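You operate a simulated robot arm through the tools that you are given. There is no shell and no other tool. Be economical: measure what you need, move in short steps, check, and stop when the job is done.

The job below is to be done with a simulated two-armed robot. You get a single attempt, and the scene is never put back.

JOB
Push in sill plugs A and B, then clip both waiting covers on.
Fine: following scooter; pad E's cover on seat B, pad F's on A, lapping over B; leave seats C and D; line stopped.

The check looks at the end state, three seconds after you hand in, the way a careful person would. Anything else that was tipped, shoved, dropped, spilled or broken makes it a failure. A push-on lid holds only when it is set on centred and level and pressed home; a screw cap is set on level and turned clockwise until tight.

ROBOT AND FRAMES
Two 7-joint arms with two-finger parallel grippers on one trunk, on a base that drives. Base frame: it is fixed to the floor where the robot stands at the start and does not move with it; the origin is under the middle of the robot, x ahead of it, y to its left, z up. Lengths are in m, angles in rad, forces in N, time in s.
The left shoulder is at the start at [0.05, 0.209, 1.196], the right one opposite. With the tool pointing down near the work surface each hand reaches from about 0.1 to 0.66 m from the robot's upright axis, wherever it stands, measured 20 degrees to its own side. Places, roughly: control post [0.5, 3.4, 0.6]; green sill plug [0.7, 0.1, 0.8]; grey sill plug [0.7, 0, 0.8]; orange sill plug [0.7, -0.1, 0.8]; sill seat A [0.7, 0.2, 0.7]; sill seat B [0.7, 0.1, 0.7]; white sill plug [0.7, 0.2, 0.8]. Payload 4.4 kg a hand.
Tool frame (each hand has its own): the origin (TCP) lies between the finger pads and is the grasp point; the fingertips stand 0.023 m ahead of it; z points along the fingers, y is the line along which they close. Largest opening 0.094 m; finger width 0.038, thickness 0.01; the body of the gripper, 0.054 by 0.096 m, starts 0.039 m behind the TCP.
Orientation is told as [roll, pitch, yaw] about the base's x, y, z axes, in that order, counted from this pose: with the fingers straight down and closing along the base's y, the tool's x points along the base's -x, its y along +y and its z along -z.

CONTROLS
- The arms move only by the tool jog_arm. It takes "left_moves", "right_moves" or both (then of equal length, played together; a hand with none holds still); each is a list of rows, each a list of 6 numbers: the shift along the tool's x, y, z in m, then the turn, a rotation vector about the tool's x, y, z in rad. In form: [[x, y, z, ax, ay, az], ...]. A call has 1 to 12 rows; each row is the pose to reach, as a shift and turn from the pose commanded when the call began, along the tool's axes at that moment. "left_gripper" and "right_gripper" are, for a hand that has rows, the closure in counts, from 0 (fully open) to 255 (shut), set as the call begins (left out, the last holds). Rows are played at 5 a second. More than 0.05 m and 0.15 rad between two rows, or a gripper value outside its range, and nothing of the call is played. A pose out of reach is approached as far as the arm can. The call stops where the force on the tool passes 90 N (or 10 N more than at its start, if that is more) or the arm is blocked; 0.2 s more then pass. Each finger travels about 0.108 m/s and halts on what it meets, pressing with about 41 N; the grip force reading is that of the motor and also rises with nothing between the fingers. The clock runs only during rows and for 0.2 s after the last one: add rows that repeat a pose to give the fingers time. The reply holds the time, the measured pose of the TCP, the force on the tool along the base axes, the opening and the grip force, in the units named above and with some noise, with the torque about the TCP (base axes, N m) and any sound that the robot's microphone picked up, and new pictures: "views" is both (left out), scene, wrist or none (wrist: the cameras of the hands that moved).
- Cameras (640 x 400 px; columns grow to the right, rows downward): "scene" is now at [0.1447, -0.006, 1.3459]; the picture's right is [-0.07, -1.00, 0.00], its down [-0.75, 0.06, -0.65] and it looks along [0.65, -0.05, -0.76] (base axes); focal length 250 px, centre (320, 200). "left" rides on the left gripper at [0.086, -0.016, -0.074] in its tool frame; the picture's right is [0.18, 0.98, 0.00], its down [-0.58, 0.11, -0.81] and it looks along [-0.79, 0.15, 0.59] (tool axes); focal length 243 px, centre (320, 200). "right" rides on the right gripper at [0.086, 0.016, -0.074] in its tool frame; the picture's right is [-0.18, 0.98, 0.00], its down [-0.58, -0.11, -0.81] and it looks along [-0.79, -0.15, 0.59] (tool axes); focal length 243 px, centre (320, 200). There is no depth. A picture from a camera that has moved, and an enlarged one, comes with that camera's place and axes in the base frame and with its lens.
- lift_body(by): slides the trunk up (or, below 0, down) by that many m; the arms and the scene camera ride with it, the base frame stays. It gives what a move gives, with no picture.
- base_move(legs): drives the robot by 1 to 6 legs, each [ahead, left, turn to the left] in m, m and rad, along the robot's own axes; the way and the turn of a leg run together, so that a leg with both is an arc; at most 1.5 m and 3.142 rad a leg. The arms and the cameras ride along, it lands a little off, and it stops where it bumps. It gives what a move gives, and a new picture of the scene camera.
- aim_head(pan, tilt): turns the head with the scene camera to pan (to the left, within 1.396 rad either way) and tilt (down, from -0.506 to 1.204), counted from straight ahead of the robot. It gives what a move gives, and a new picture of the scene camera.
- inspect(camera, box): a new picture of the part [left, top, right, bottom] of that camera's present view, enlarged. It takes no simulated time.
- finish_job(): hands the job in; it is judged then, once.

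Go step by step. Nothing tells you exact positions but the pictures and the camera data: compare them with the known pose of the tool, close in by small moves and look again before you grip or let go. The budget is 120 turns and 260 pictures, counting those below and the enlarged ones. Unless the task says otherwise, let go and move clear before handing in, and close with one line.

The tools are called after "Call:" as name(argument=value, ...) on one line, values as JSON. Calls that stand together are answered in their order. jog_arm: Moves the arms, as the interface text tells. Its arguments: {"type":"object","properties":{"left_moves":{"type":"array"},"left_gripper":{"type":"number"},"right_moves":{"type":"array"},"right_gripper":{"type":"number"},"views":{"type":"string","enum":["both","scene","wrist","none"]}},"required":[]} The other tools are called the same way: lift_body (by) slides the trunk up or down; base_move (legs) drives the base; aim_head (pan, tilt) turns the head that bears the scene camera; inspect (camera, box) takes an enlarged picture of a part of a camera's view; finish_job () hands the job in.

At the start:

```text
t: 0.0
left_ee_pos: [0.5945, 0.2575, 1.0919]
left_orientation: [0.0, 0.0, -0.001]
left_contact_force: [-0.1, -0.1, -0.8]
left_moment: [0.02, -0.04, 0.0]
left_opening: 0.094
left_finger_force: 0.0
right_ee_pos: [0.6645, -0.243, 1.0476]
right_orientation: [0.001, 0.0, 0.002]
right_contact_force: [0.1, 0.0, 0.1]
right_moment: [0.0, 0.04, -0.02]
right_opening: 0.094
right_finger_force: 0.0
trunk travel left (down, up): [-0.275, 0.288]
robot x, y, heading: [-0.0009, 0.0, -0.005]
head pan, tilt: [-0.073, 0.859]
```

scene: 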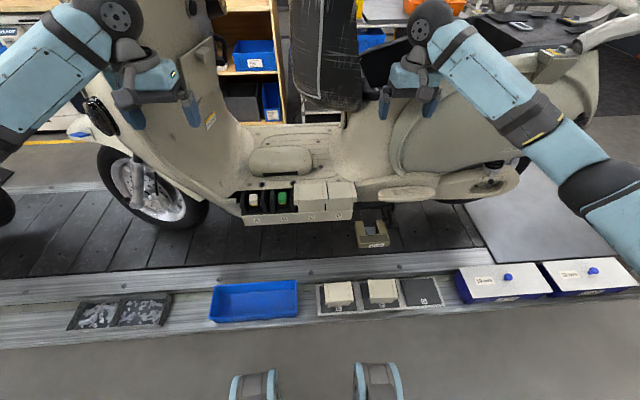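
right: 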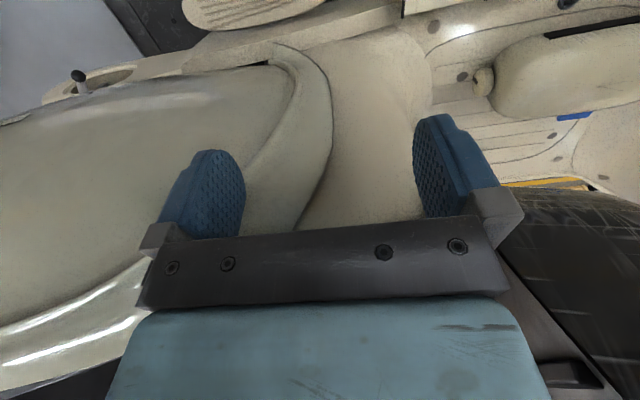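
left: 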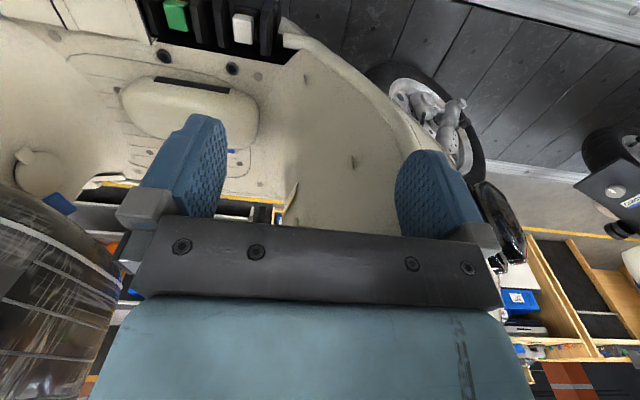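

I see a scooter ahead with sill seats in its side, two covers on pads in front of it, and boxes. I'll enlarge the seats, the pads and the wrist view before moving.

Call:
inspect(camera="scene", box=[220, 140, 400, 252])

Call:
inspect(camera="scene", box=[290, 230, 470, 342])

Call:
inspect(camera="scene", box=[440, 220, 640, 345])

Call:
aim_head(pan=1.2, tilt=0.3)

```text
3.56 times, centred on (310, 196) of scene
camera zoom: at [0.1447, -0.006, 1.3459], right [-0.07, -1.0, 0.0], down [-0.75, 0.06, -0.65], along [0.65, -0.05, -0.76], focal length 888 px, centre (356, 214)
```

zoom: 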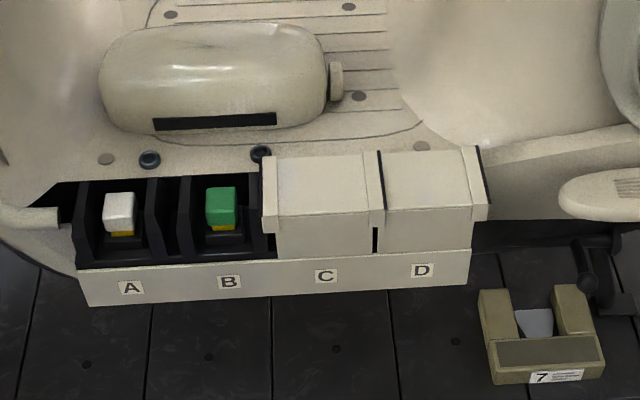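

```text
3.56 times, centred on (380, 286) of scene
camera zoom: at [0.1447, -0.006, 1.3459], right [-0.07, -1.0, 0.0], down [-0.75, 0.06, -0.65], along [0.65, -0.05, -0.76], focal length 888 px, centre (107, -106)
```

zoom: 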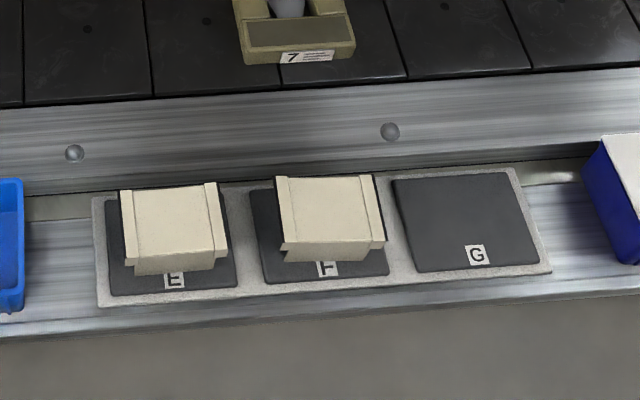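

```text
3.20 times, centred on (540, 282) of scene
camera zoom: at [0.1447, -0.006, 1.3459], right [-0.07, -1.0, 0.0], down [-0.75, 0.06, -0.65], along [0.65, -0.05, -0.76], focal length 799 px, centre (-384, -64)
```

zoom: 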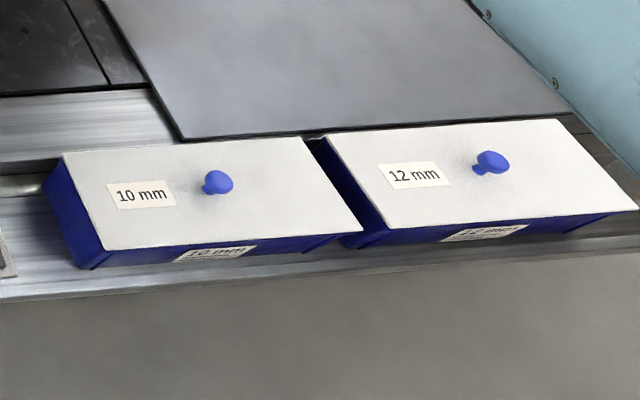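

```text
t: 1.4
left_ee_pos: [0.5949, 0.2573, 1.0925]
left_orientation: [0.001, 0.0, -0.001]
left_contact_force: [0.0, -0.7, -0.2]
left_moment: [0.01, 0.03, 0.01]
left_opening: 0.0943
left_finger_force: 0.1
right_ee_pos: [0.6638, -0.2429, 1.0479]
right_orientation: [0.0, 0.001, 0.001]
right_contact_force: [-0.4, -0.1, -1.2]
right_moment: [-0.01, 0.01, 0.01]
right_opening: 0.0942
right_finger_force: 0.1
trunk travel left (down, up): [-0.275, 0.288]
robot x, y, heading: [0.0002, -0.002, 0.001]
head pan, tilt: [1.201, 0.3]
camera scene: at [0.101, 0.0867, 1.3949], right [0.93, -0.36, 0.0], down [-0.11, -0.28, -0.96], along [0.35, 0.89, -0.3], focal length 250 px, centre (320, 200)
```

scene: 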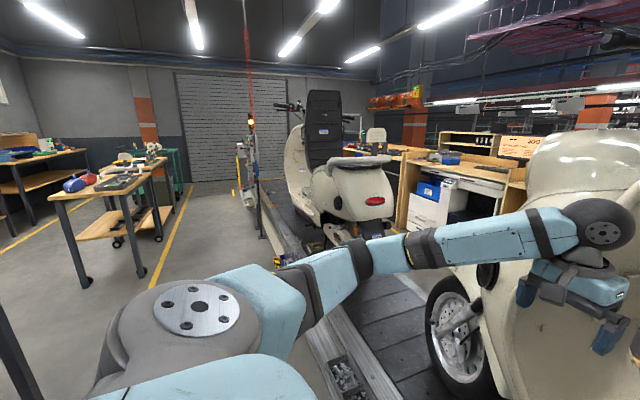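

A second scooter stands farther left, seen from behind, near a post with a lamp. I'll enlarge that and look right for any other scooter.

Call:
inspect(camera="scene", box=[210, 80, 410, 280])

Call:
inspect(camera="scene", box=[225, 105, 275, 205])

Call:
aim_head(pan=-1.2, tilt=0.3)

```text
2.00 times, centred on (310, 180) of scene
camera zoom: at [0.101, 0.0867, 1.3949], right [0.93, -0.36, 0.0], down [-0.11, -0.28, -0.96], along [0.35, 0.89, -0.3], focal length 500 px, centre (340, 240)
```

zoom: 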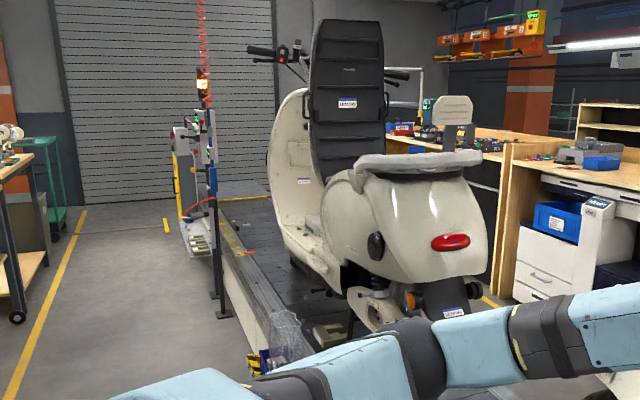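

```text
4.00 times, centred on (250, 155) of scene
camera zoom: at [0.101, 0.0867, 1.3949], right [0.93, -0.36, 0.0], down [-0.11, -0.28, -0.96], along [0.35, 0.89, -0.3], focal length 999 px, centre (600, 380)
```

zoom: 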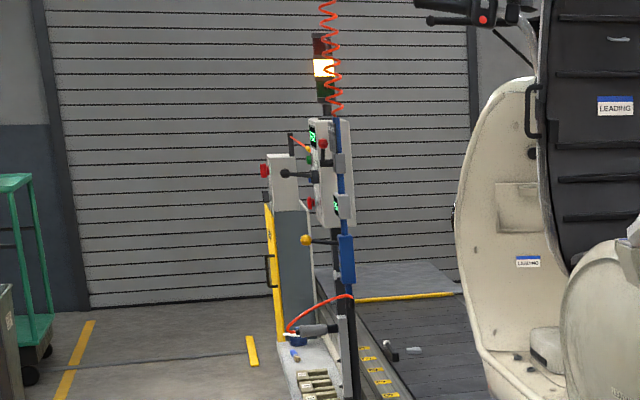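

```text
t: 3.6
left_ee_pos: [0.595, 0.2564, 1.091]
left_orientation: [0.0, 0.0, 0.0]
left_contact_force: [0.0, -0.6, 0.4]
left_moment: [-0.01, -0.02, -0.03]
left_opening: 0.094
left_finger_force: 0.0
right_ee_pos: [0.6645, -0.2415, 1.0485]
right_orientation: [0.001, -0.001, 0.001]
right_contact_force: [-0.1, 0.1, 0.0]
right_moment: [-0.01, -0.01, 0.03]
right_opening: 0.0939
right_finger_force: 0.0
trunk travel left (down, up): [-0.275, 0.288]
robot x, y, heading: [0.0029, -0.0023, -0.004]
head pan, tilt: [-1.201, 0.3]
camera scene: at [0.101, -0.0873, 1.3949], right [-0.93, -0.36, 0.0], down [-0.11, 0.28, -0.96], along [0.35, -0.89, -0.3], focal length 250 px, centre (320, 200)
```

scene: 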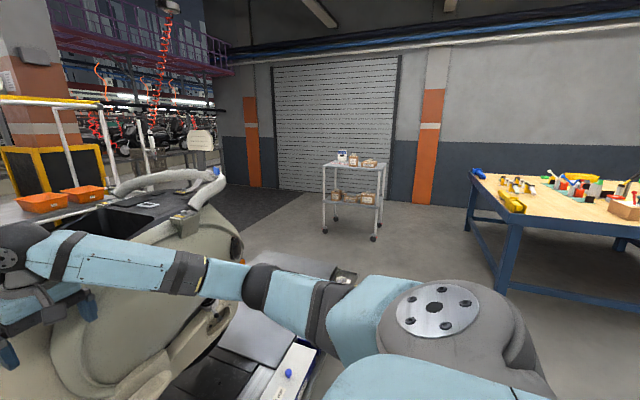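

The far scooter is labelled LEADING, so ours in front is the following one. Now I check whether it moves by looking again from a similar head pose, closer to the seats.

Call:
aim_head(pan=-0.073, tilt=0.859)

Call:
inspect(camera="scene", box=[220, 140, 400, 252])

Call:
inspect(camera="left", box=[120, 0, 320, 125])

Call:
inspect(camera="scene", box=[310, 270, 410, 332])

```text
t: 5.0
left_ee_pos: [0.5946, 0.257, 1.0925]
left_orientation: [0.001, 0.0, -0.001]
left_contact_force: [0.1, -0.3, -1.0]
left_moment: [0.02, 0.0, 0.01]
left_opening: 0.0941
left_finger_force: 0.1
right_ee_pos: [0.6643, -0.243, 1.0482]
right_orientation: [-0.001, -0.001, 0.001]
right_contact_force: [-0.4, -0.2, -0.1]
right_moment: [0.02, -0.02, 0.0]
right_opening: 0.0939
right_finger_force: 0.0
trunk travel left (down, up): [-0.275, 0.288]
robot x, y, heading: [0.0031, -0.0008, -0.001]
head pan, tilt: [-0.073, 0.859]
camera scene: at [0.1447, -0.0061, 1.3459], right [-0.07, -1.0, 0.0], down [-0.75, 0.06, -0.65], along [0.65, -0.05, -0.76], focal length 250 px, centre (320, 200)
```

scene: 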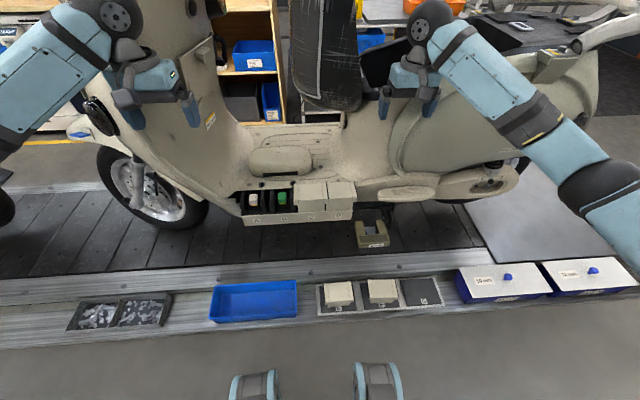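

```text
3.56 times, centred on (310, 196) of scene
camera zoom: at [0.1447, -0.0061, 1.3459], right [-0.07, -1.0, 0.0], down [-0.75, 0.06, -0.65], along [0.65, -0.05, -0.76], focal length 888 px, centre (356, 214)
```

zoom: 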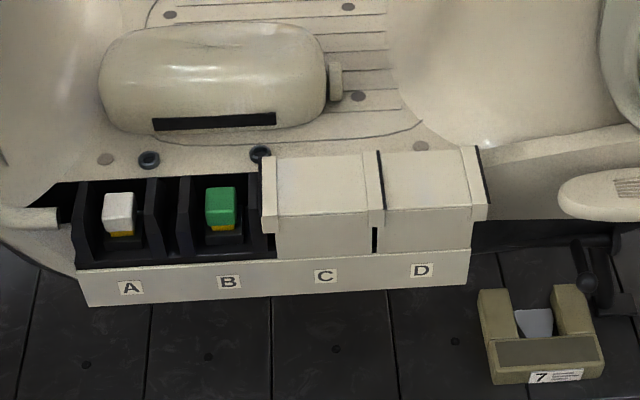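

```text
3.20 times, centred on (220, 62) of left
camera zoom: at [0.5075, 0.2406, 1.1675], right [-0.18, 0.98, 0.0], down [0.58, 0.11, 0.81], along [0.79, 0.15, -0.59], focal length 776 px, centre (640, 640)
```

zoom: 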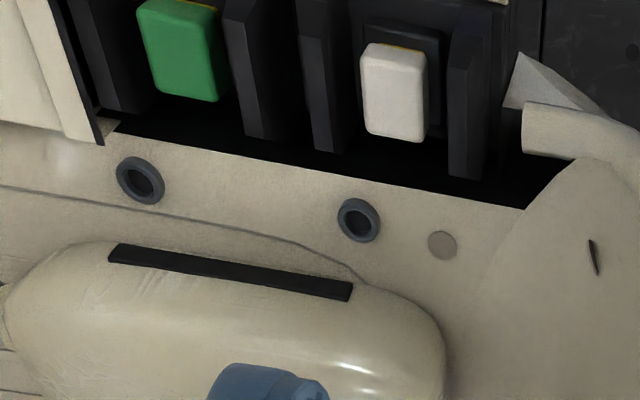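

```text
6.40 times, centred on (360, 301) of scene
camera zoom: at [0.1447, -0.0061, 1.3459], right [-0.07, -1.0, 0.0], down [-0.75, 0.06, -0.65], along [0.65, -0.05, -0.76], focal length 1599 px, centre (64, -446)
```

zoom: 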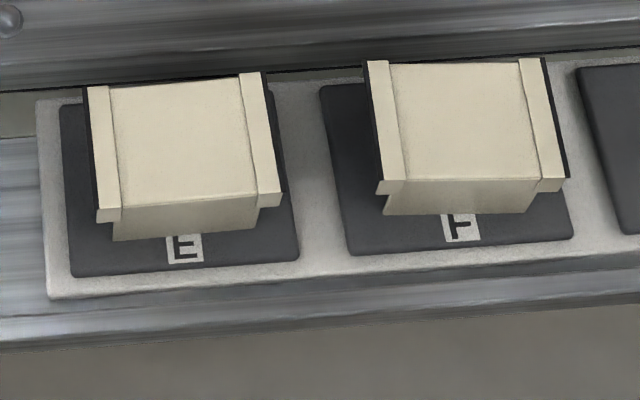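

Our scooter does not move (same picture after 5 s). I look closely at the control post to read its state.

Call:
aim_head(pan=1.35, tilt=0.15)

Call:
inspect(camera="scene", box=[270, 130, 330, 190])

```text
t: 6.5
left_ee_pos: [0.5949, 0.2558, 1.0914]
left_orientation: [0.002, 0.001, -0.001]
left_contact_force: [1.4, -0.3, -0.7]
left_moment: [0.02, 0.03, 0.0]
left_opening: 0.0938
left_finger_force: 0.0
right_ee_pos: [0.6652, -0.2429, 1.0489]
right_orientation: [0.0, 0.002, -0.002]
right_contact_force: [0.0, -1.2, 0.3]
right_moment: [-0.03, -0.04, -0.01]
right_opening: 0.0941
right_finger_force: 0.1
trunk travel left (down, up): [-0.275, 0.288]
robot x, y, heading: [-0.0022, 0.0005, -0.0]
head pan, tilt: [1.349, 0.15]
camera scene: at [0.0877, 0.0901, 1.4089], right [0.98, -0.22, 0.0], down [-0.03, -0.15, -0.99], along [0.22, 0.96, -0.15], focal length 250 px, centre (320, 200)
```

scene: 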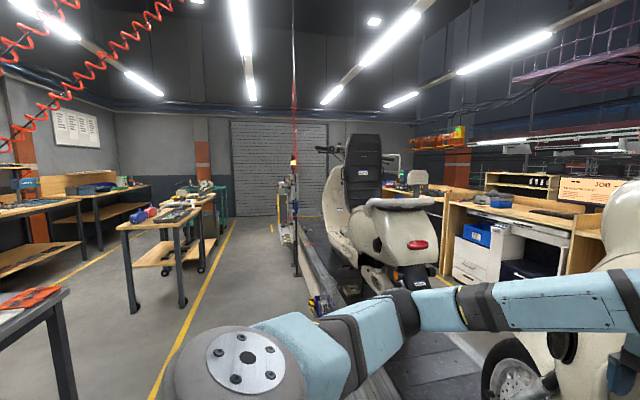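

```text
6.67 times, centred on (300, 160) of scene
camera zoom: at [0.0877, 0.0901, 1.4089], right [0.98, -0.22, 0.0], down [-0.03, -0.15, -0.99], along [0.22, 0.96, -0.15], focal length 1665 px, centre (453, 467)
```

zoom: 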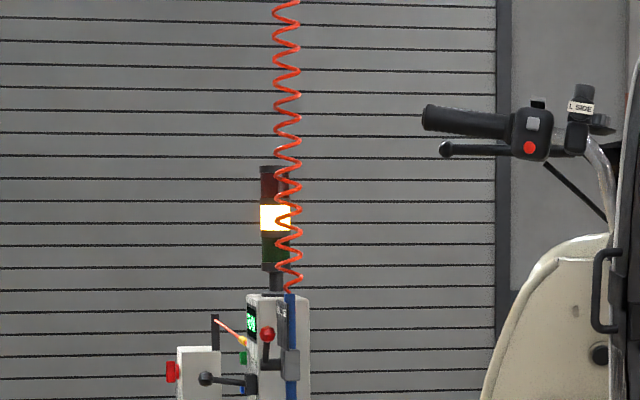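

The amber lamp is lit and green is off, and nothing has moved, so the line is stopped. I estimate plug A's cap at about (0.66, 0.16, 0.77) and B's at (0.66, 0.073, 0.77). Next I bring the left hand back and lower so its camera sees the seats from the front.

Call:
aim_head(pan=0.0, tilt=0.859)

Call:
jog_arm(left_moves=[[0.035, 0, 0, 0, 0, 0], [0.07, -0.02, 0.02, 0, 0, 0], [0.1, -0.05, 0.04, 0, 0, 0], [0.12, -0.08, 0.07, 0, 0, 0], [0.14, -0.11, 0.1, 0, 0, 0], [0.145, -0.13, 0.14, 0, 0, 0], [0.145, -0.137, 0.172, 0, 0, 0], [0.145, -0.137, 0.172, 0, 0, 0]], views="both")

Call:
inspect(camera="left", box=[120, 100, 440, 300])

```text
t: 8.1
left_ee_pos: [0.5954, 0.2572, 1.0914]
left_orientation: [0.0, -0.001, -0.001]
left_contact_force: [-0.3, 0.3, 0.5]
left_moment: [-0.01, 0.01, 0.01]
left_opening: 0.0942
left_finger_force: 0.1
right_ee_pos: [0.6653, -0.2418, 1.05]
right_orientation: [-0.001, -0.001, 0.0]
right_contact_force: [-0.4, 0.2, -0.5]
right_moment: [-0.01, -0.01, -0.01]
right_opening: 0.094
right_finger_force: 0.1
trunk travel left (down, up): [-0.275, 0.288]
robot x, y, heading: [-0.0031, -0.001, -0.004]
head pan, tilt: [0.0, 0.859]
camera scene: at [0.145, -0.0002, 1.3459], right [0.0, -1.0, 0.0], down [-0.76, 0.0, -0.65], along [0.65, 0.0, -0.76], focal length 250 px, centre (320, 200)
```

scene: 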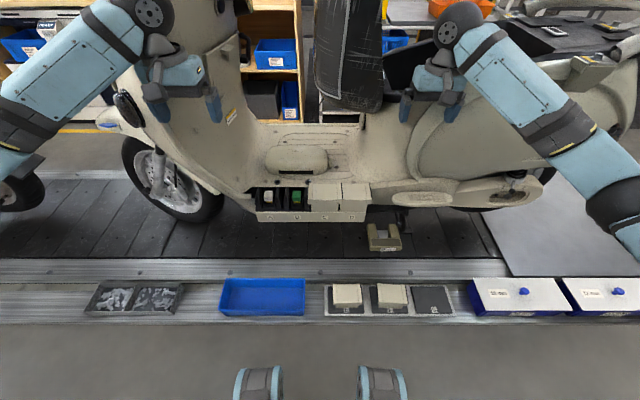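

```text
t: 9.8
left_ee_pos: [0.4514, 0.1194, 0.9203]
left_orientation: [0.001, 0.0, -0.001]
left_contact_force: [0.1, 0.3, 0.3]
left_moment: [0.02, 0.01, 0.0]
left_opening: 0.0943
left_finger_force: 0.0
right_ee_pos: [0.664, -0.2429, 1.049]
right_orientation: [0.0, 0.0, 0.001]
right_contact_force: [-0.4, -0.7, -0.1]
right_moment: [-0.01, 0.04, 0.01]
right_opening: 0.0941
right_finger_force: 0.0
trunk travel left (down, up): [-0.275, 0.288]
robot x, y, heading: [-0.0017, -0.0008, 0.002]
head pan, tilt: [0.0, 0.859]
camera scene: at [0.1449, -0.0004, 1.3459], right [0.0, -1.0, 0.0], down [-0.76, 0.0, -0.65], along [0.65, 0.0, -0.76], focal length 250 px, centre (320, 200)
camera left: at [0.3629, 0.1029, 0.9961], right [-0.18, 0.98, 0.0], down [0.58, 0.11, 0.81], along [0.79, 0.15, -0.59], focal length 243 px, centre (320, 200)
```

scene: 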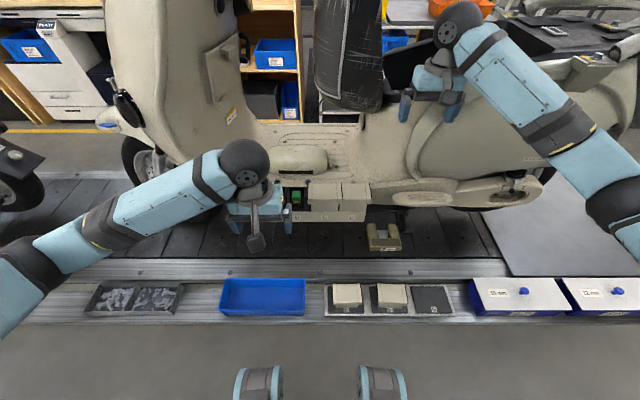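
left: 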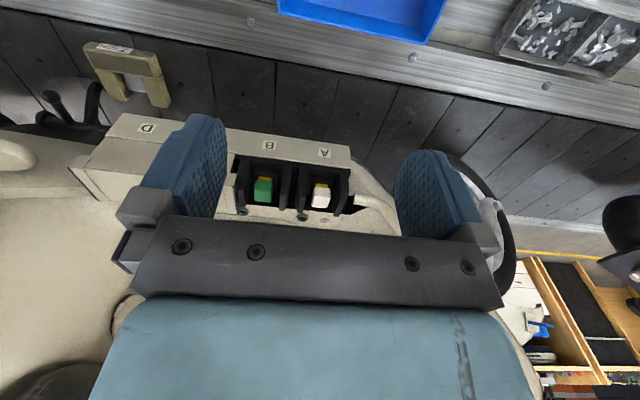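

```text
2.00 times, centred on (280, 200) of left
camera zoom: at [0.3629, 0.1029, 0.9961], right [-0.18, 0.98, 0.0], down [0.58, 0.11, 0.81], along [0.79, 0.15, -0.59], focal length 485 px, centre (400, 200)
```

zoom: 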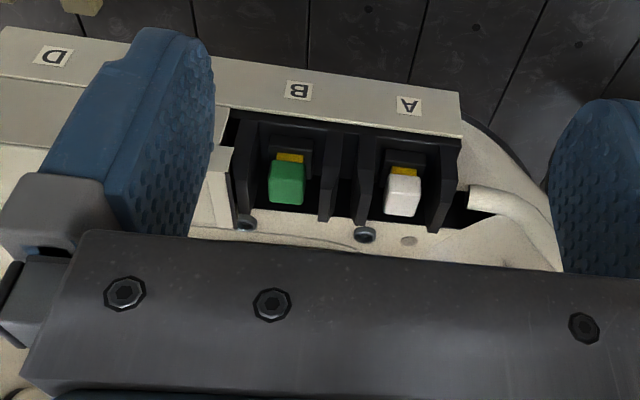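

Call:
inspect(camera="left", box=[225, 135, 365, 223])

Call:
inspect(camera="scene", box=[320, 270, 420, 332])

```text
4.55 times, centred on (295, 179) of left
camera zoom: at [0.3629, 0.1029, 0.9961], right [-0.18, 0.98, 0.0], down [0.58, 0.11, 0.81], along [0.79, 0.15, -0.59], focal length 1103 px, centre (434, 296)
```

zoom: 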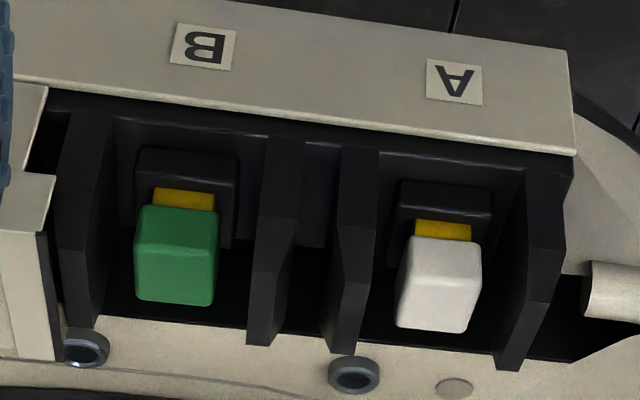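

```text
6.40 times, centred on (370, 301) of scene
camera zoom: at [0.1449, -0.0004, 1.3459], right [0.0, -1.0, 0.0], down [-0.76, 0.0, -0.65], along [0.65, 0.0, -0.76], focal length 1599 px, centre (0, -446)
```

zoom: 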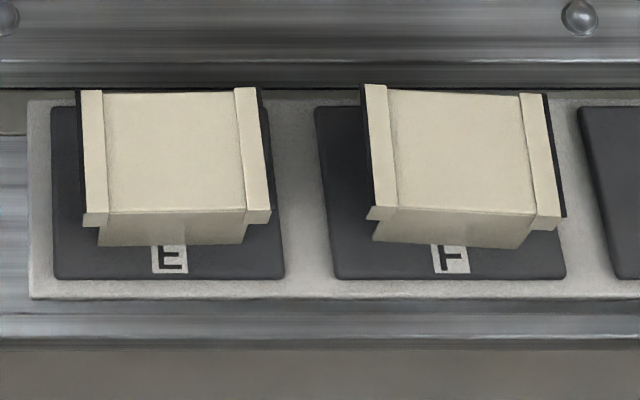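

Each seat has a cap standing on a yellow band in a socket between two black ribs, so the plugs go straight down. I close the left gripper and bring it above plug A at (0.66, 0.161).

Call:
jog_arm(left_moves=[[-0.045, 0.01, 0, 0, 0, 0], [-0.09, 0.02, 0, 0, 0, 0], [-0.13, 0.03, 0, 0, 0, 0], [-0.17, 0.04, 0, 0, 0, 0], [-0.209, 0.042, 0, 0, 0, 0], [-0.209, 0.042, 0.04, 0, 0, 0], [-0.209, 0.042, 0.07, 0, 0, 0], [-0.209, 0.042, 0.07, 0, 0, 0]], left_gripper=255, views="both")

Call:
inspect(camera="left", box=[200, 0, 440, 150])

Call:
inspect(camera="scene", box=[210, 130, 350, 218])

```text
t: 11.7
left_ee_pos: [0.6588, 0.1622, 0.85]
left_orientation: [0.0, -0.001, -0.001]
left_contact_force: [0.2, 0.7, 0.0]
left_moment: [0.01, -0.01, 0.01]
left_opening: 0.0001
left_finger_force: 41.0
right_ee_pos: [0.6653, -0.2425, 1.0484]
right_orientation: [0.0, -0.001, 0.001]
right_contact_force: [0.4, -0.3, -0.2]
right_moment: [-0.01, 0.0, 0.0]
right_opening: 0.0939
right_finger_force: 0.0
trunk travel left (down, up): [-0.275, 0.288]
robot x, y, heading: [-0.0022, -0.0014, 0.001]
head pan, tilt: [0.0, 0.859]
camera scene: at [0.1448, -0.0002, 1.3459], right [0.0, -1.0, 0.0], down [-0.76, 0.0, -0.65], along [0.65, 0.0, -0.76], focal length 250 px, centre (320, 200)
camera left: at [0.5719, 0.146, 0.9262], right [-0.18, 0.98, 0.0], down [0.58, 0.11, 0.81], along [0.79, 0.15, -0.59], focal length 243 px, centre (320, 200)
```

scene: 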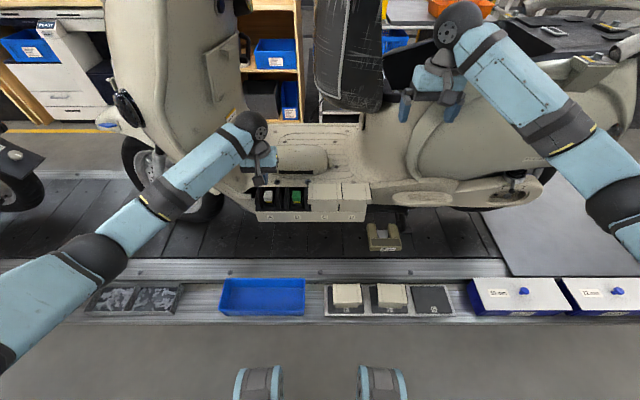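
left: 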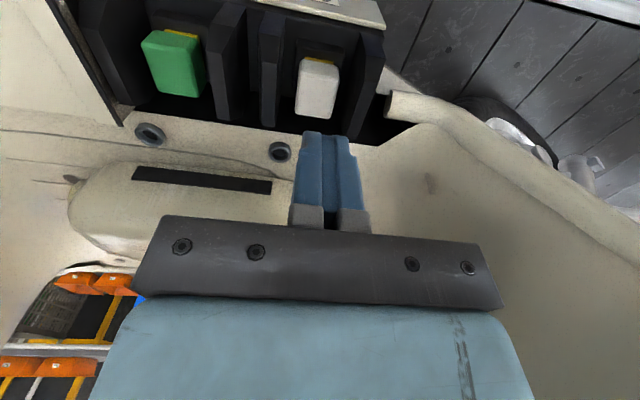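

```text
2.67 times, centred on (320, 75) of left
camera zoom: at [0.5719, 0.146, 0.9262], right [-0.18, 0.98, 0.0], down [0.58, 0.11, 0.81], along [0.79, 0.15, -0.59], focal length 647 px, centre (320, 533)
```

zoom: 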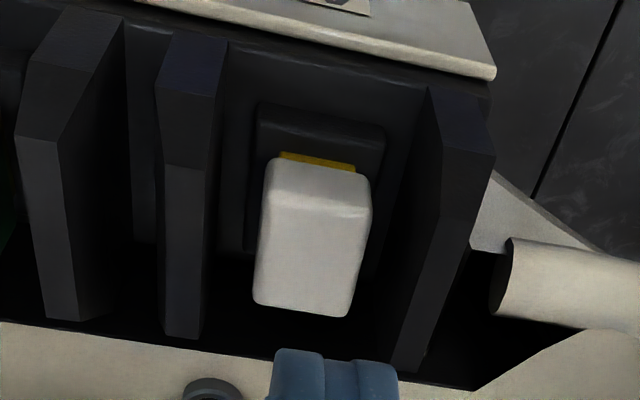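

```text
4.55 times, centred on (280, 174) of scene
camera zoom: at [0.1448, -0.0002, 1.3459], right [0.0, -1.0, 0.0], down [-0.76, 0.0, -0.65], along [0.65, 0.0, -0.76], focal length 1135 px, centre (502, 318)
```

zoom: 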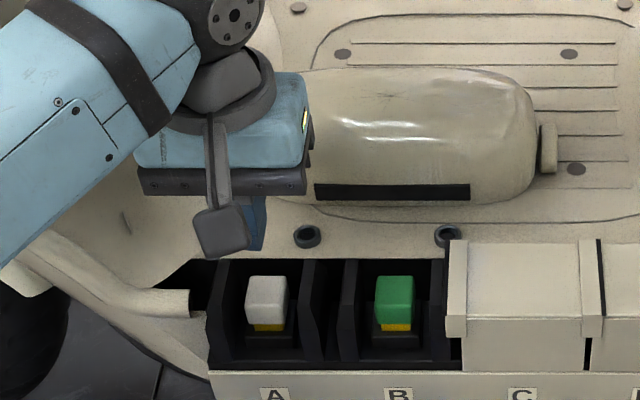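

Triangulating, plug A's cap is level with its top near z 0.775, centred at about (0.662, 0.160), and it pushes vertically. I press down gently in small steps with the closed fingertips.

Call:
jog_arm(left_moves=[[-0.003, -0.002, 0.025, 0, 0, 0], [-0.003, -0.002, 0.045, 0, 0, 0], [-0.003, -0.002, 0.05, 0, 0, 0], [-0.003, -0.002, 0.053, 0, 0, 0], [-0.003, -0.002, 0.056, 0, 0, 0], [-0.003, -0.002, 0.059, 0, 0, 0], [-0.003, -0.002, 0.062, 0, 0, 0], [-0.003, -0.002, 0.065, 0, 0, 0]], views="both")

Call:
inspect(camera="scene", box=[210, 150, 350, 238])

```text
t: 13.4
left_ee_pos: [0.661, 0.1599, 0.7936]
left_orientation: [-0.003, -0.011, 0.0]
left_contact_force: [5.7, 4.8, 52.1]
left_moment: [0.09, 0.73, -0.09]
left_opening: 0.0
left_finger_force: 41.0
right_ee_pos: [0.661, -0.2435, 1.0525]
right_orientation: [0.001, -0.006, -0.001]
right_contact_force: [0.2, -0.6, 0.9]
right_moment: [0.0, -0.01, 0.0]
right_opening: 0.0938
right_finger_force: 0.0
trunk travel left (down, up): [-0.275, 0.288]
robot x, y, heading: [0.0028, 0.0013, 0.002]
head pan, tilt: [0.0, 0.859]
camera scene: at [0.1398, -0.0012, 1.3473], right [0.0, -1.0, 0.0], down [-0.75, 0.0, -0.66], along [0.66, 0.0, -0.75], focal length 250 px, centre (320, 200)
camera left: at [0.573, 0.1437, 0.8681], right [-0.18, 0.98, 0.0], down [0.57, 0.11, 0.81], along [0.8, 0.15, -0.58], focal length 243 px, centre (320, 200)
```

scene: 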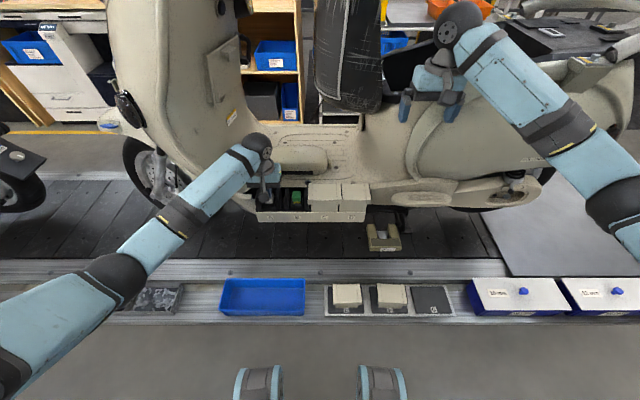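
left: 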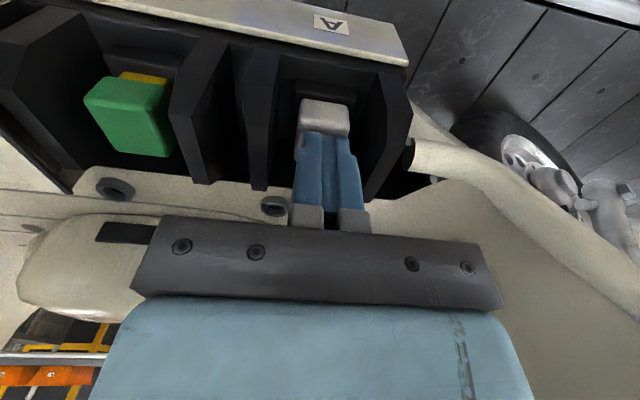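

```text
4.55 times, centred on (280, 194) of scene
camera zoom: at [0.1398, -0.0012, 1.3473], right [0.0, -1.0, 0.0], down [-0.75, 0.0, -0.66], along [0.66, 0.0, -0.75], focal length 1135 px, centre (502, 227)
```

zoom: 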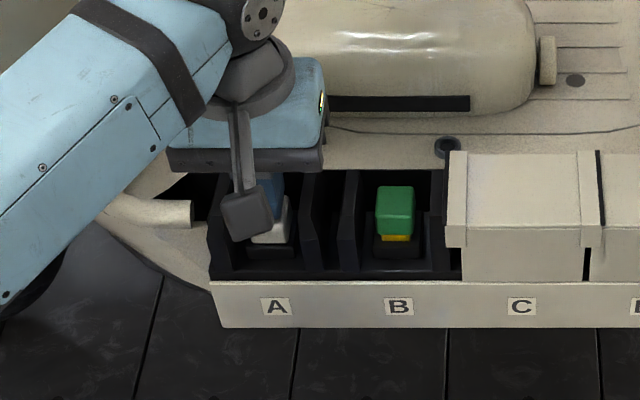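

Fingers are on cap A with 52 N and the yellow band seems gone. I push a bit further to be sure and check.

Call:
jog_arm(left_moves=[[0, 0, 0.004, 0, 0, 0], [0, 0, 0.008, 0, 0, 0], [0, 0, 0.012, 0, 0, 0], [0, 0, 0.016, 0, 0, 0], [0, 0, 0.016, 0, 0, 0]], views="none")

Call:
inspect(camera="left", box=[250, 70, 410, 170])

```text
t: 14.2
left_ee_pos: [0.6648, 0.1595, 0.7936]
left_orientation: [-0.007, -0.026, 0.001]
left_contact_force: [-21.8, 3.5, 49.4]
left_moment: [0.12, 1.42, -0.17]
left_opening: 0.0002
left_finger_force: 41.2
right_ee_pos: [0.6589, -0.2416, 1.0515]
right_orientation: [-0.001, -0.006, 0.002]
right_contact_force: [0.2, -0.6, -0.7]
right_moment: [-0.01, 0.03, -0.02]
right_opening: 0.0942
right_finger_force: 0.3
trunk travel left (down, up): [-0.275, 0.288]
robot x, y, heading: [-0.0025, -0.0004, 0.002]
head pan, tilt: [0.0, 0.859]
stopped in row 3 (left hand): the force on the tool passed its limit at 93 N (the readings are from after the stop); the commanded pose is now the measured one
```

```text
4.00 times, centred on (330, 120) of left
camera zoom: at [0.5744, 0.1439, 0.8672], right [-0.18, 0.98, -0.01], down [0.56, 0.11, 0.82], along [0.81, 0.14, -0.57], focal length 970 px, centre (280, 520)
```

zoom: 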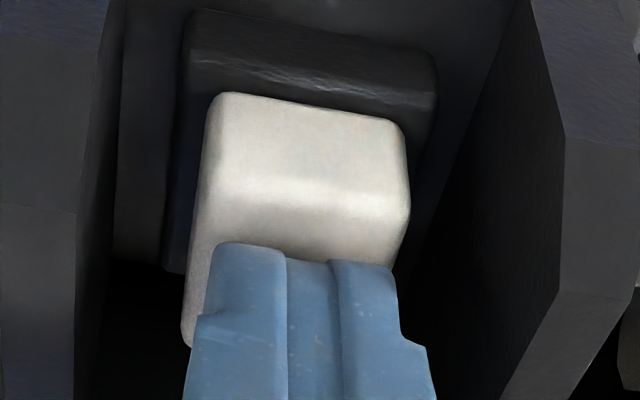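

Plug A is down hard (93 N, no yellow). I lift off, straighten the tool and check before going to B.

Call:
jog_arm(left_moves=[[0.003, 0, -0.01, 0, 0, 0], [0.004, 0, -0.05, -0.007, 0.026, 0], [0.004, -0.04, -0.055, -0.007, 0.026, 0], [0.004, -0.086, -0.055, -0.007, 0.026, 0], [0.004, -0.086, -0.055, -0.007, 0.026, 0]], views="wrist")

Call:
inspect(camera="scene", box=[230, 170, 330, 232])

Call:
inspect(camera="left", box=[200, 0, 440, 150])

```text
t: 15.4
left_ee_pos: [0.6614, 0.0757, 0.8394]
left_orientation: [0.003, 0.012, 0.0]
left_contact_force: [-0.2, 1.0, -0.6]
left_moment: [0.01, 0.0, -0.05]
left_opening: 0.0
left_finger_force: 41.3
right_ee_pos: [0.664, -0.2412, 1.0481]
right_orientation: [0.0, -0.001, 0.002]
right_contact_force: [-0.4, 0.6, 0.2]
right_moment: [-0.01, 0.01, 0.0]
right_opening: 0.0942
right_finger_force: 0.1
trunk travel left (down, up): [-0.275, 0.288]
robot x, y, heading: [-0.0012, -0.0017, 0.0]
head pan, tilt: [0.0, 0.859]
camera left: at [0.5743, 0.0589, 0.9152], right [-0.19, 0.98, 0.0], down [0.59, 0.11, 0.8], along [0.79, 0.15, -0.6], focal length 243 px, centre (320, 200)
```

left: 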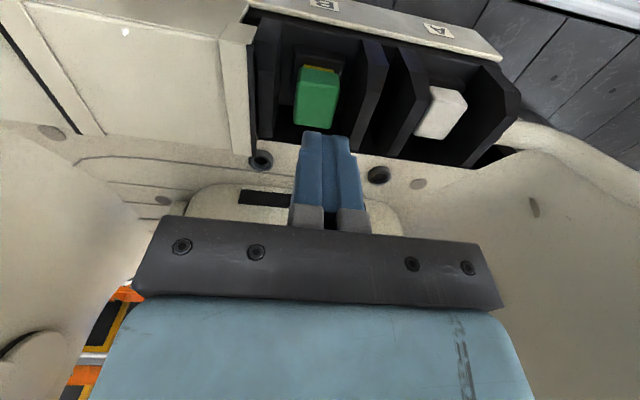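

```text
6.40 times, centred on (280, 201) of scene
camera zoom: at [0.1449, 0.0007, 1.3459], right [0.0, -1.0, 0.0], down [-0.76, 0.0, -0.65], along [0.65, 0.0, -0.76], focal length 1599 px, centre (576, 194)
```

zoom: 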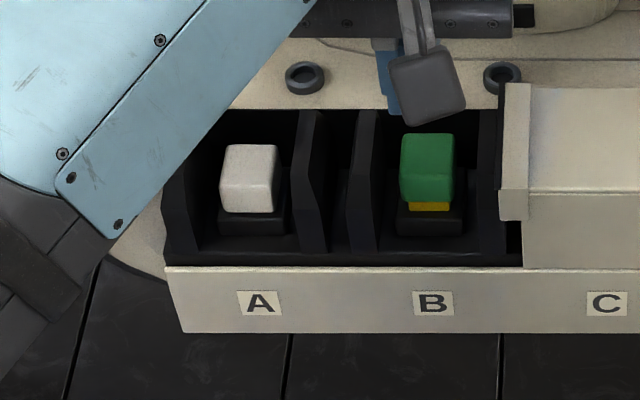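

```text
2.67 times, centred on (320, 75) of left
camera zoom: at [0.5743, 0.0589, 0.9152], right [-0.19, 0.98, 0.0], down [0.59, 0.11, 0.8], along [0.79, 0.15, -0.6], focal length 647 px, centre (320, 533)
```

zoom: 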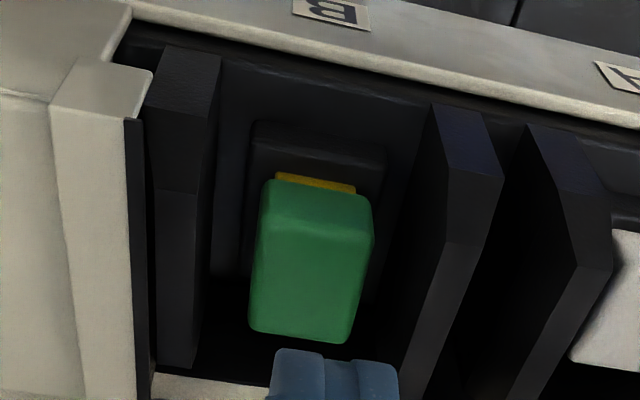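

Plug A is fully in; plug B's cap is at y ≈ 0.073. I push B the same way.

Call:
jog_arm(left_moves=[[-0.001, -0.002, 0.02, -0.003, -0.012, 0], [-0.001, -0.002, 0.035, -0.003, -0.012, 0], [-0.001, -0.002, 0.041, -0.003, -0.012, 0], [-0.001, -0.002, 0.045, -0.003, -0.012, 0], [-0.001, -0.002, 0.049, -0.003, -0.012, 0], [-0.001, -0.002, 0.053, -0.003, -0.012, 0], [-0.001, -0.002, 0.057, -0.003, -0.012, 0], [-0.001, -0.002, 0.061, -0.003, -0.012, 0], [-0.001, -0.002, 0.065, -0.003, -0.012, 0], [-0.001, -0.002, 0.069, -0.003, -0.012, 0]], views="none")

Call:
inspect(camera="left", box=[250, 70, 410, 170])

```text
t: 17.5
left_ee_pos: [0.6624, 0.0716, 0.7939]
left_orientation: [-0.003, -0.03, 0.001]
left_contact_force: [-23.1, 5.8, 48.4]
left_moment: [0.14, 1.44, -0.2]
left_opening: 0.0
left_finger_force: 41.8
right_ee_pos: [0.6593, -0.2416, 1.0528]
right_orientation: [0.0, -0.006, 0.003]
right_contact_force: [0.5, 0.5, -0.7]
right_moment: [-0.01, 0.01, 0.04]
right_opening: 0.0939
right_finger_force: 0.1
trunk travel left (down, up): [-0.275, 0.288]
robot x, y, heading: [0.0, -0.0006, -0.004]
head pan, tilt: [0.0, 0.859]
stopped in row 10 (left hand): the force on the tool passed its limit at 93 N (the readings are from after the stop); the commanded pose is now the measured one
```

```text
4.00 times, centred on (330, 120) of left
camera zoom: at [0.5735, 0.0555, 0.8668], right [-0.18, 0.98, -0.01], down [0.56, 0.11, 0.82], along [0.81, 0.15, -0.57], focal length 970 px, centre (280, 520)
```

zoom: 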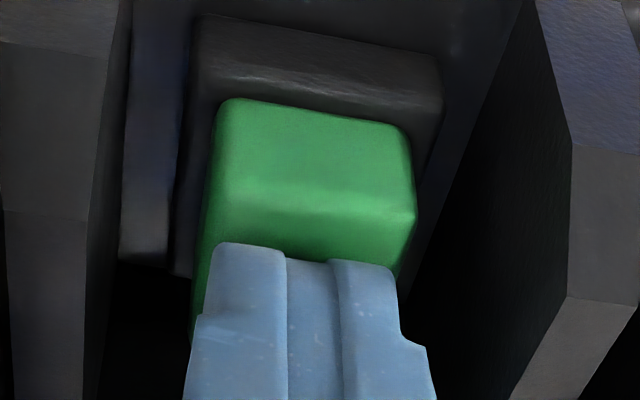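

Plug B is home too. I retract the left hand and bring it near pads E and F to view the covers.

Call:
jog_arm(left_moves=[[0.002, 0, -0.04, 0, 0.015, 0], [0.01, 0, -0.08, 0, 0.015, 0], [0.055, 0, -0.09, 0, 0.015, 0], [0.1, 0, -0.1, 0, 0.015, 0], [0.145, 0, -0.106, 0, 0.015, 0], [0.19, -0.02, -0.106, 0, 0.015, 0], [0.23, -0.045, -0.106, 0, 0.015, 0], [0.265, -0.075, -0.106, 0, 0.015, 0], [0.295, -0.11, -0.106, 0, 0.015, 0], [0.322, -0.14, -0.106, 0, 0.015, 0], [0.322, -0.16, -0.106, 0, 0.015, 0], [0.322, -0.16, -0.106, 0, 0.015, 0]], left_gripper=0, views="both")

Call:
inspect(camera="scene", box=[230, 170, 330, 232])

Call:
inspect(camera="left", box=[160, 0, 400, 150])

```text
t: 20.1
left_ee_pos: [0.3426, -0.0883, 0.8847]
left_orientation: [0.002, -0.003, -0.001]
left_contact_force: [-0.1, -0.8, -0.5]
left_moment: [0.0, -0.02, 0.0]
left_opening: 0.0941
left_finger_force: 0.2
right_ee_pos: [0.6637, -0.2422, 1.0491]
right_orientation: [0.0, 0.001, 0.003]
right_contact_force: [-0.3, 0.7, 0.2]
right_moment: [0.03, 0.01, 0.0]
right_opening: 0.0942
right_finger_force: 0.0
trunk travel left (down, up): [-0.275, 0.288]
robot x, y, heading: [0.0001, 0.0014, 0.003]
head pan, tilt: [0.0, 0.859]
camera scene: at [0.1447, 0.0004, 1.3459], right [0.0, -1.0, 0.0], down [-0.76, 0.0, -0.65], along [0.65, 0.0, -0.76], focal length 250 px, centre (320, 200)
camera left: at [0.2546, -0.1051, 0.9603], right [-0.18, 0.98, 0.0], down [0.58, 0.11, 0.81], along [0.79, 0.15, -0.59], focal length 243 px, centre (320, 200)
```

scene: 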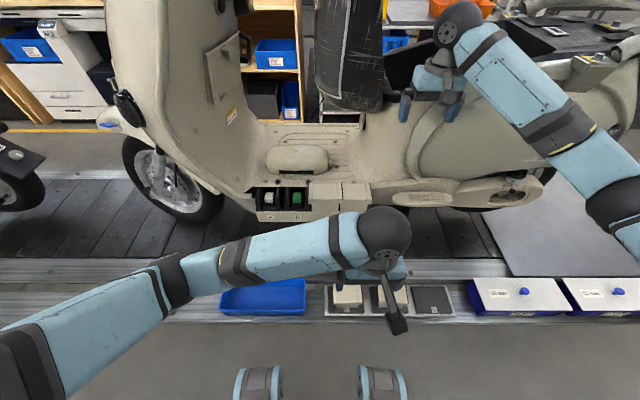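
left: 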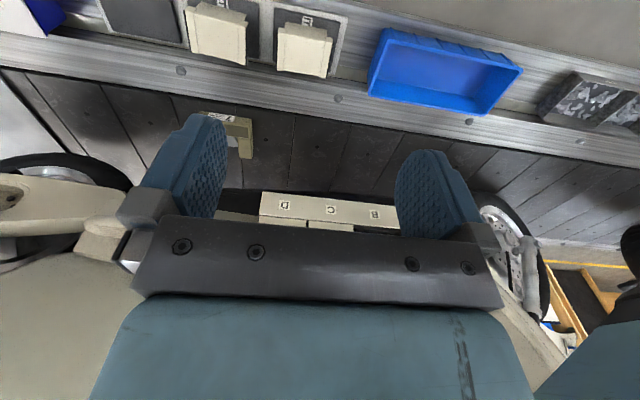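

```text
6.40 times, centred on (280, 201) of scene
camera zoom: at [0.1447, 0.0004, 1.3459], right [0.0, -1.0, 0.0], down [-0.76, 0.0, -0.65], along [0.65, 0.0, -0.76], focal length 1599 px, centre (576, 194)
```

zoom: 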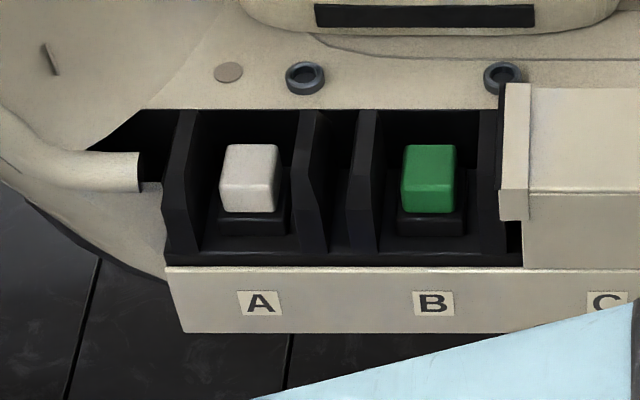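

```text
2.67 times, centred on (280, 75) of left
camera zoom: at [0.2546, -0.1051, 0.9603], right [-0.18, 0.98, 0.0], down [0.58, 0.11, 0.81], along [0.79, 0.15, -0.59], focal length 647 px, centre (427, 533)
```

zoom: 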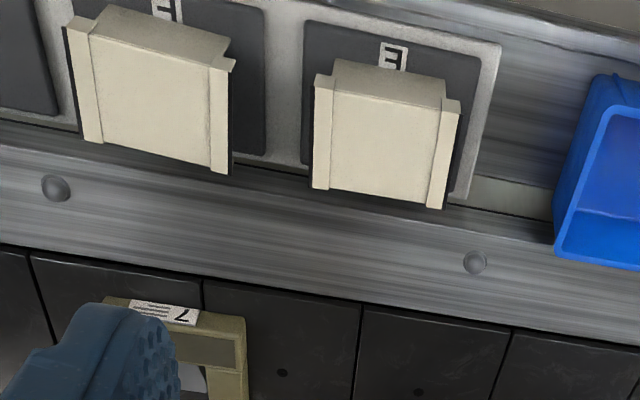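

Both plugs are pressed in. The covers lie low, tops at z≈0.47, about 0.106 wide (y) and 0.067 deep (x), so I'll grip them front-to-back with the left hand. First I retract the right hand clear of the scooter so I can lower the trunk.

Call:
jog_arm(right_moves=[[0.045, 0, 0, 0, 0, 0], [0.09, 0, 0, 0, 0, 0], [0.135, -0.01, 0, 0, 0, 0], [0.18, -0.02, 0, 0, 0, 0], [0.225, -0.04, 0, 0, 0, 0], [0.27, -0.06, 0, 0, 0, 0], [0.31, -0.08, 0, 0, 0, 0], [0.34, -0.11, 0, 0, 0, 0], [0.36, -0.14, 0, 0, 0, 0], [0.36, -0.14, 0, 0, 0, 0]], views="scene")

Call:
inspect(camera="scene", box=[290, 170, 390, 232])

```text
t: 22.3
left_ee_pos: [0.3426, -0.0896, 0.8845]
left_orientation: [0.002, -0.004, -0.001]
left_contact_force: [-0.1, 0.2, -0.2]
left_moment: [-0.01, 0.04, 0.03]
left_opening: 0.0939
left_finger_force: 0.1
right_ee_pos: [0.3236, -0.3906, 1.049]
right_orientation: [0.0, 0.003, 0.002]
right_contact_force: [0.1, -0.1, -0.3]
right_moment: [0.01, 0.04, 0.02]
right_opening: 0.094
right_finger_force: 0.2
right hand out of reach, approached as far as the arm can: row 8, 9, 10
trunk travel left (down, up): [-0.275, 0.288]
robot x, y, heading: [0.0002, 0.0004, 0.002]
head pan, tilt: [0.0, 0.859]
camera scene: at [0.1459, -0.0001, 1.3457], right [0.0, -1.0, 0.0], down [-0.76, 0.0, -0.65], along [0.65, 0.0, -0.76], focal length 250 px, centre (320, 200)
```

scene: 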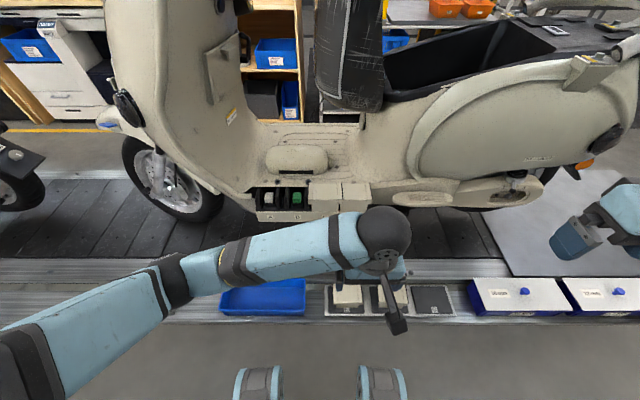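

```text
6.40 times, centred on (340, 201) of scene
camera zoom: at [0.1459, -0.0001, 1.3457], right [0.0, -1.0, 0.0], down [-0.76, 0.0, -0.65], along [0.65, 0.0, -0.76], focal length 1599 px, centre (192, 194)
```

zoom: 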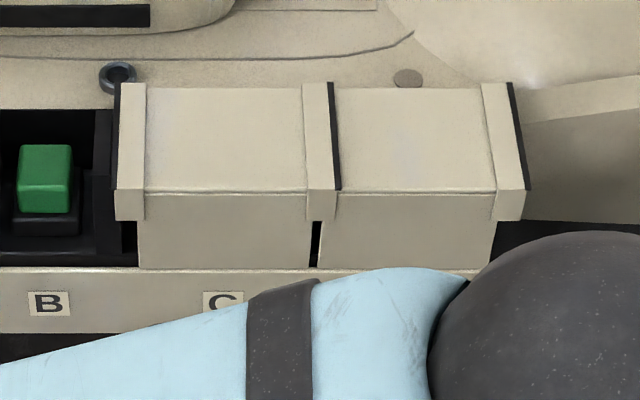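

C's top is at z≈0.79, x 0.625–0.692, abutting the floorboard behind, and covers are about 0.10 wide. I lower the trunk 0.2 m to work on the pads and see the covers closely.

Call:
lift_body(by=-0.2)

Call:
inspect(camera="left", box=[0, 0, 640, 400])

Call:
inspect(camera="scene", box=[0, 0, 640, 400])

```text
t: 24.4
left_ee_pos: [0.3431, -0.089, 0.6854]
left_orientation: [0.0, -0.004, 0.0]
left_contact_force: [-0.4, 0.3, 0.9]
left_moment: [-0.01, -0.03, 0.03]
left_opening: 0.0941
left_finger_force: 0.1
right_ee_pos: [0.3231, -0.3908, 0.8497]
right_orientation: [0.0, 0.002, 0.002]
right_contact_force: [-0.1, -0.1, 0.2]
right_moment: [0.02, 0.03, -0.04]
right_opening: 0.0942
right_finger_force: 0.0
trunk travel left (down, up): [-0.075, 0.488]
robot x, y, heading: [-0.001, 0.0004, 0.003]
head pan, tilt: [0.0, 0.859]
```

```text
1.00 times, centred on (320, 200) of left (not enlarged: the box is as wide or as high as the picture)
camera zoom: at [0.2548, -0.1051, 0.7604], right [-0.18, 0.98, 0.0], down [0.58, 0.11, 0.81], along [0.79, 0.15, -0.59], focal length 243 px, centre (320, 200)
```

zoom: 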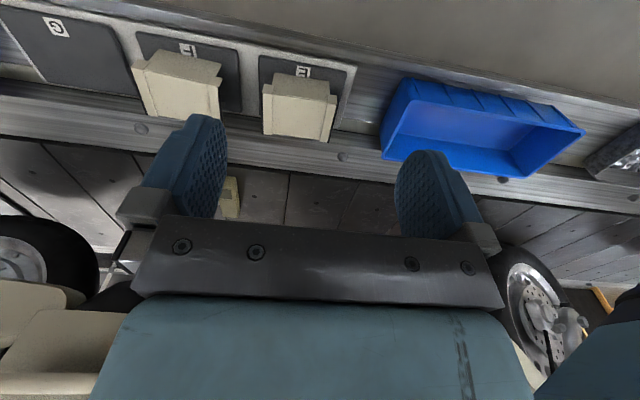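

```text
1.00 times, centred on (320, 200) of scene (not enlarged: the box is as wide or as high as the picture)
camera zoom: at [0.1447, 0.0002, 1.146], right [0.0, -1.0, 0.0], down [-0.76, 0.0, -0.65], along [0.65, 0.0, -0.76], focal length 250 px, centre (320, 200)
```

zoom: 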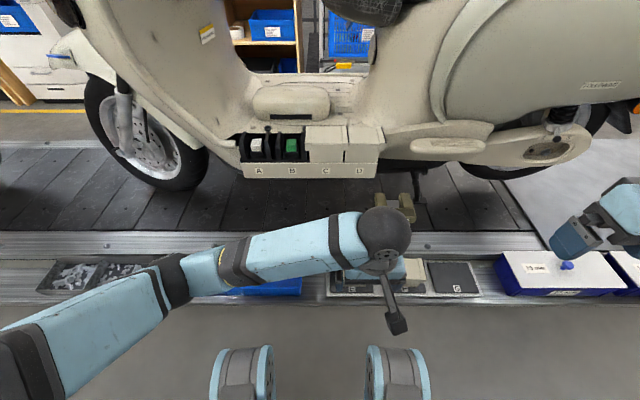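

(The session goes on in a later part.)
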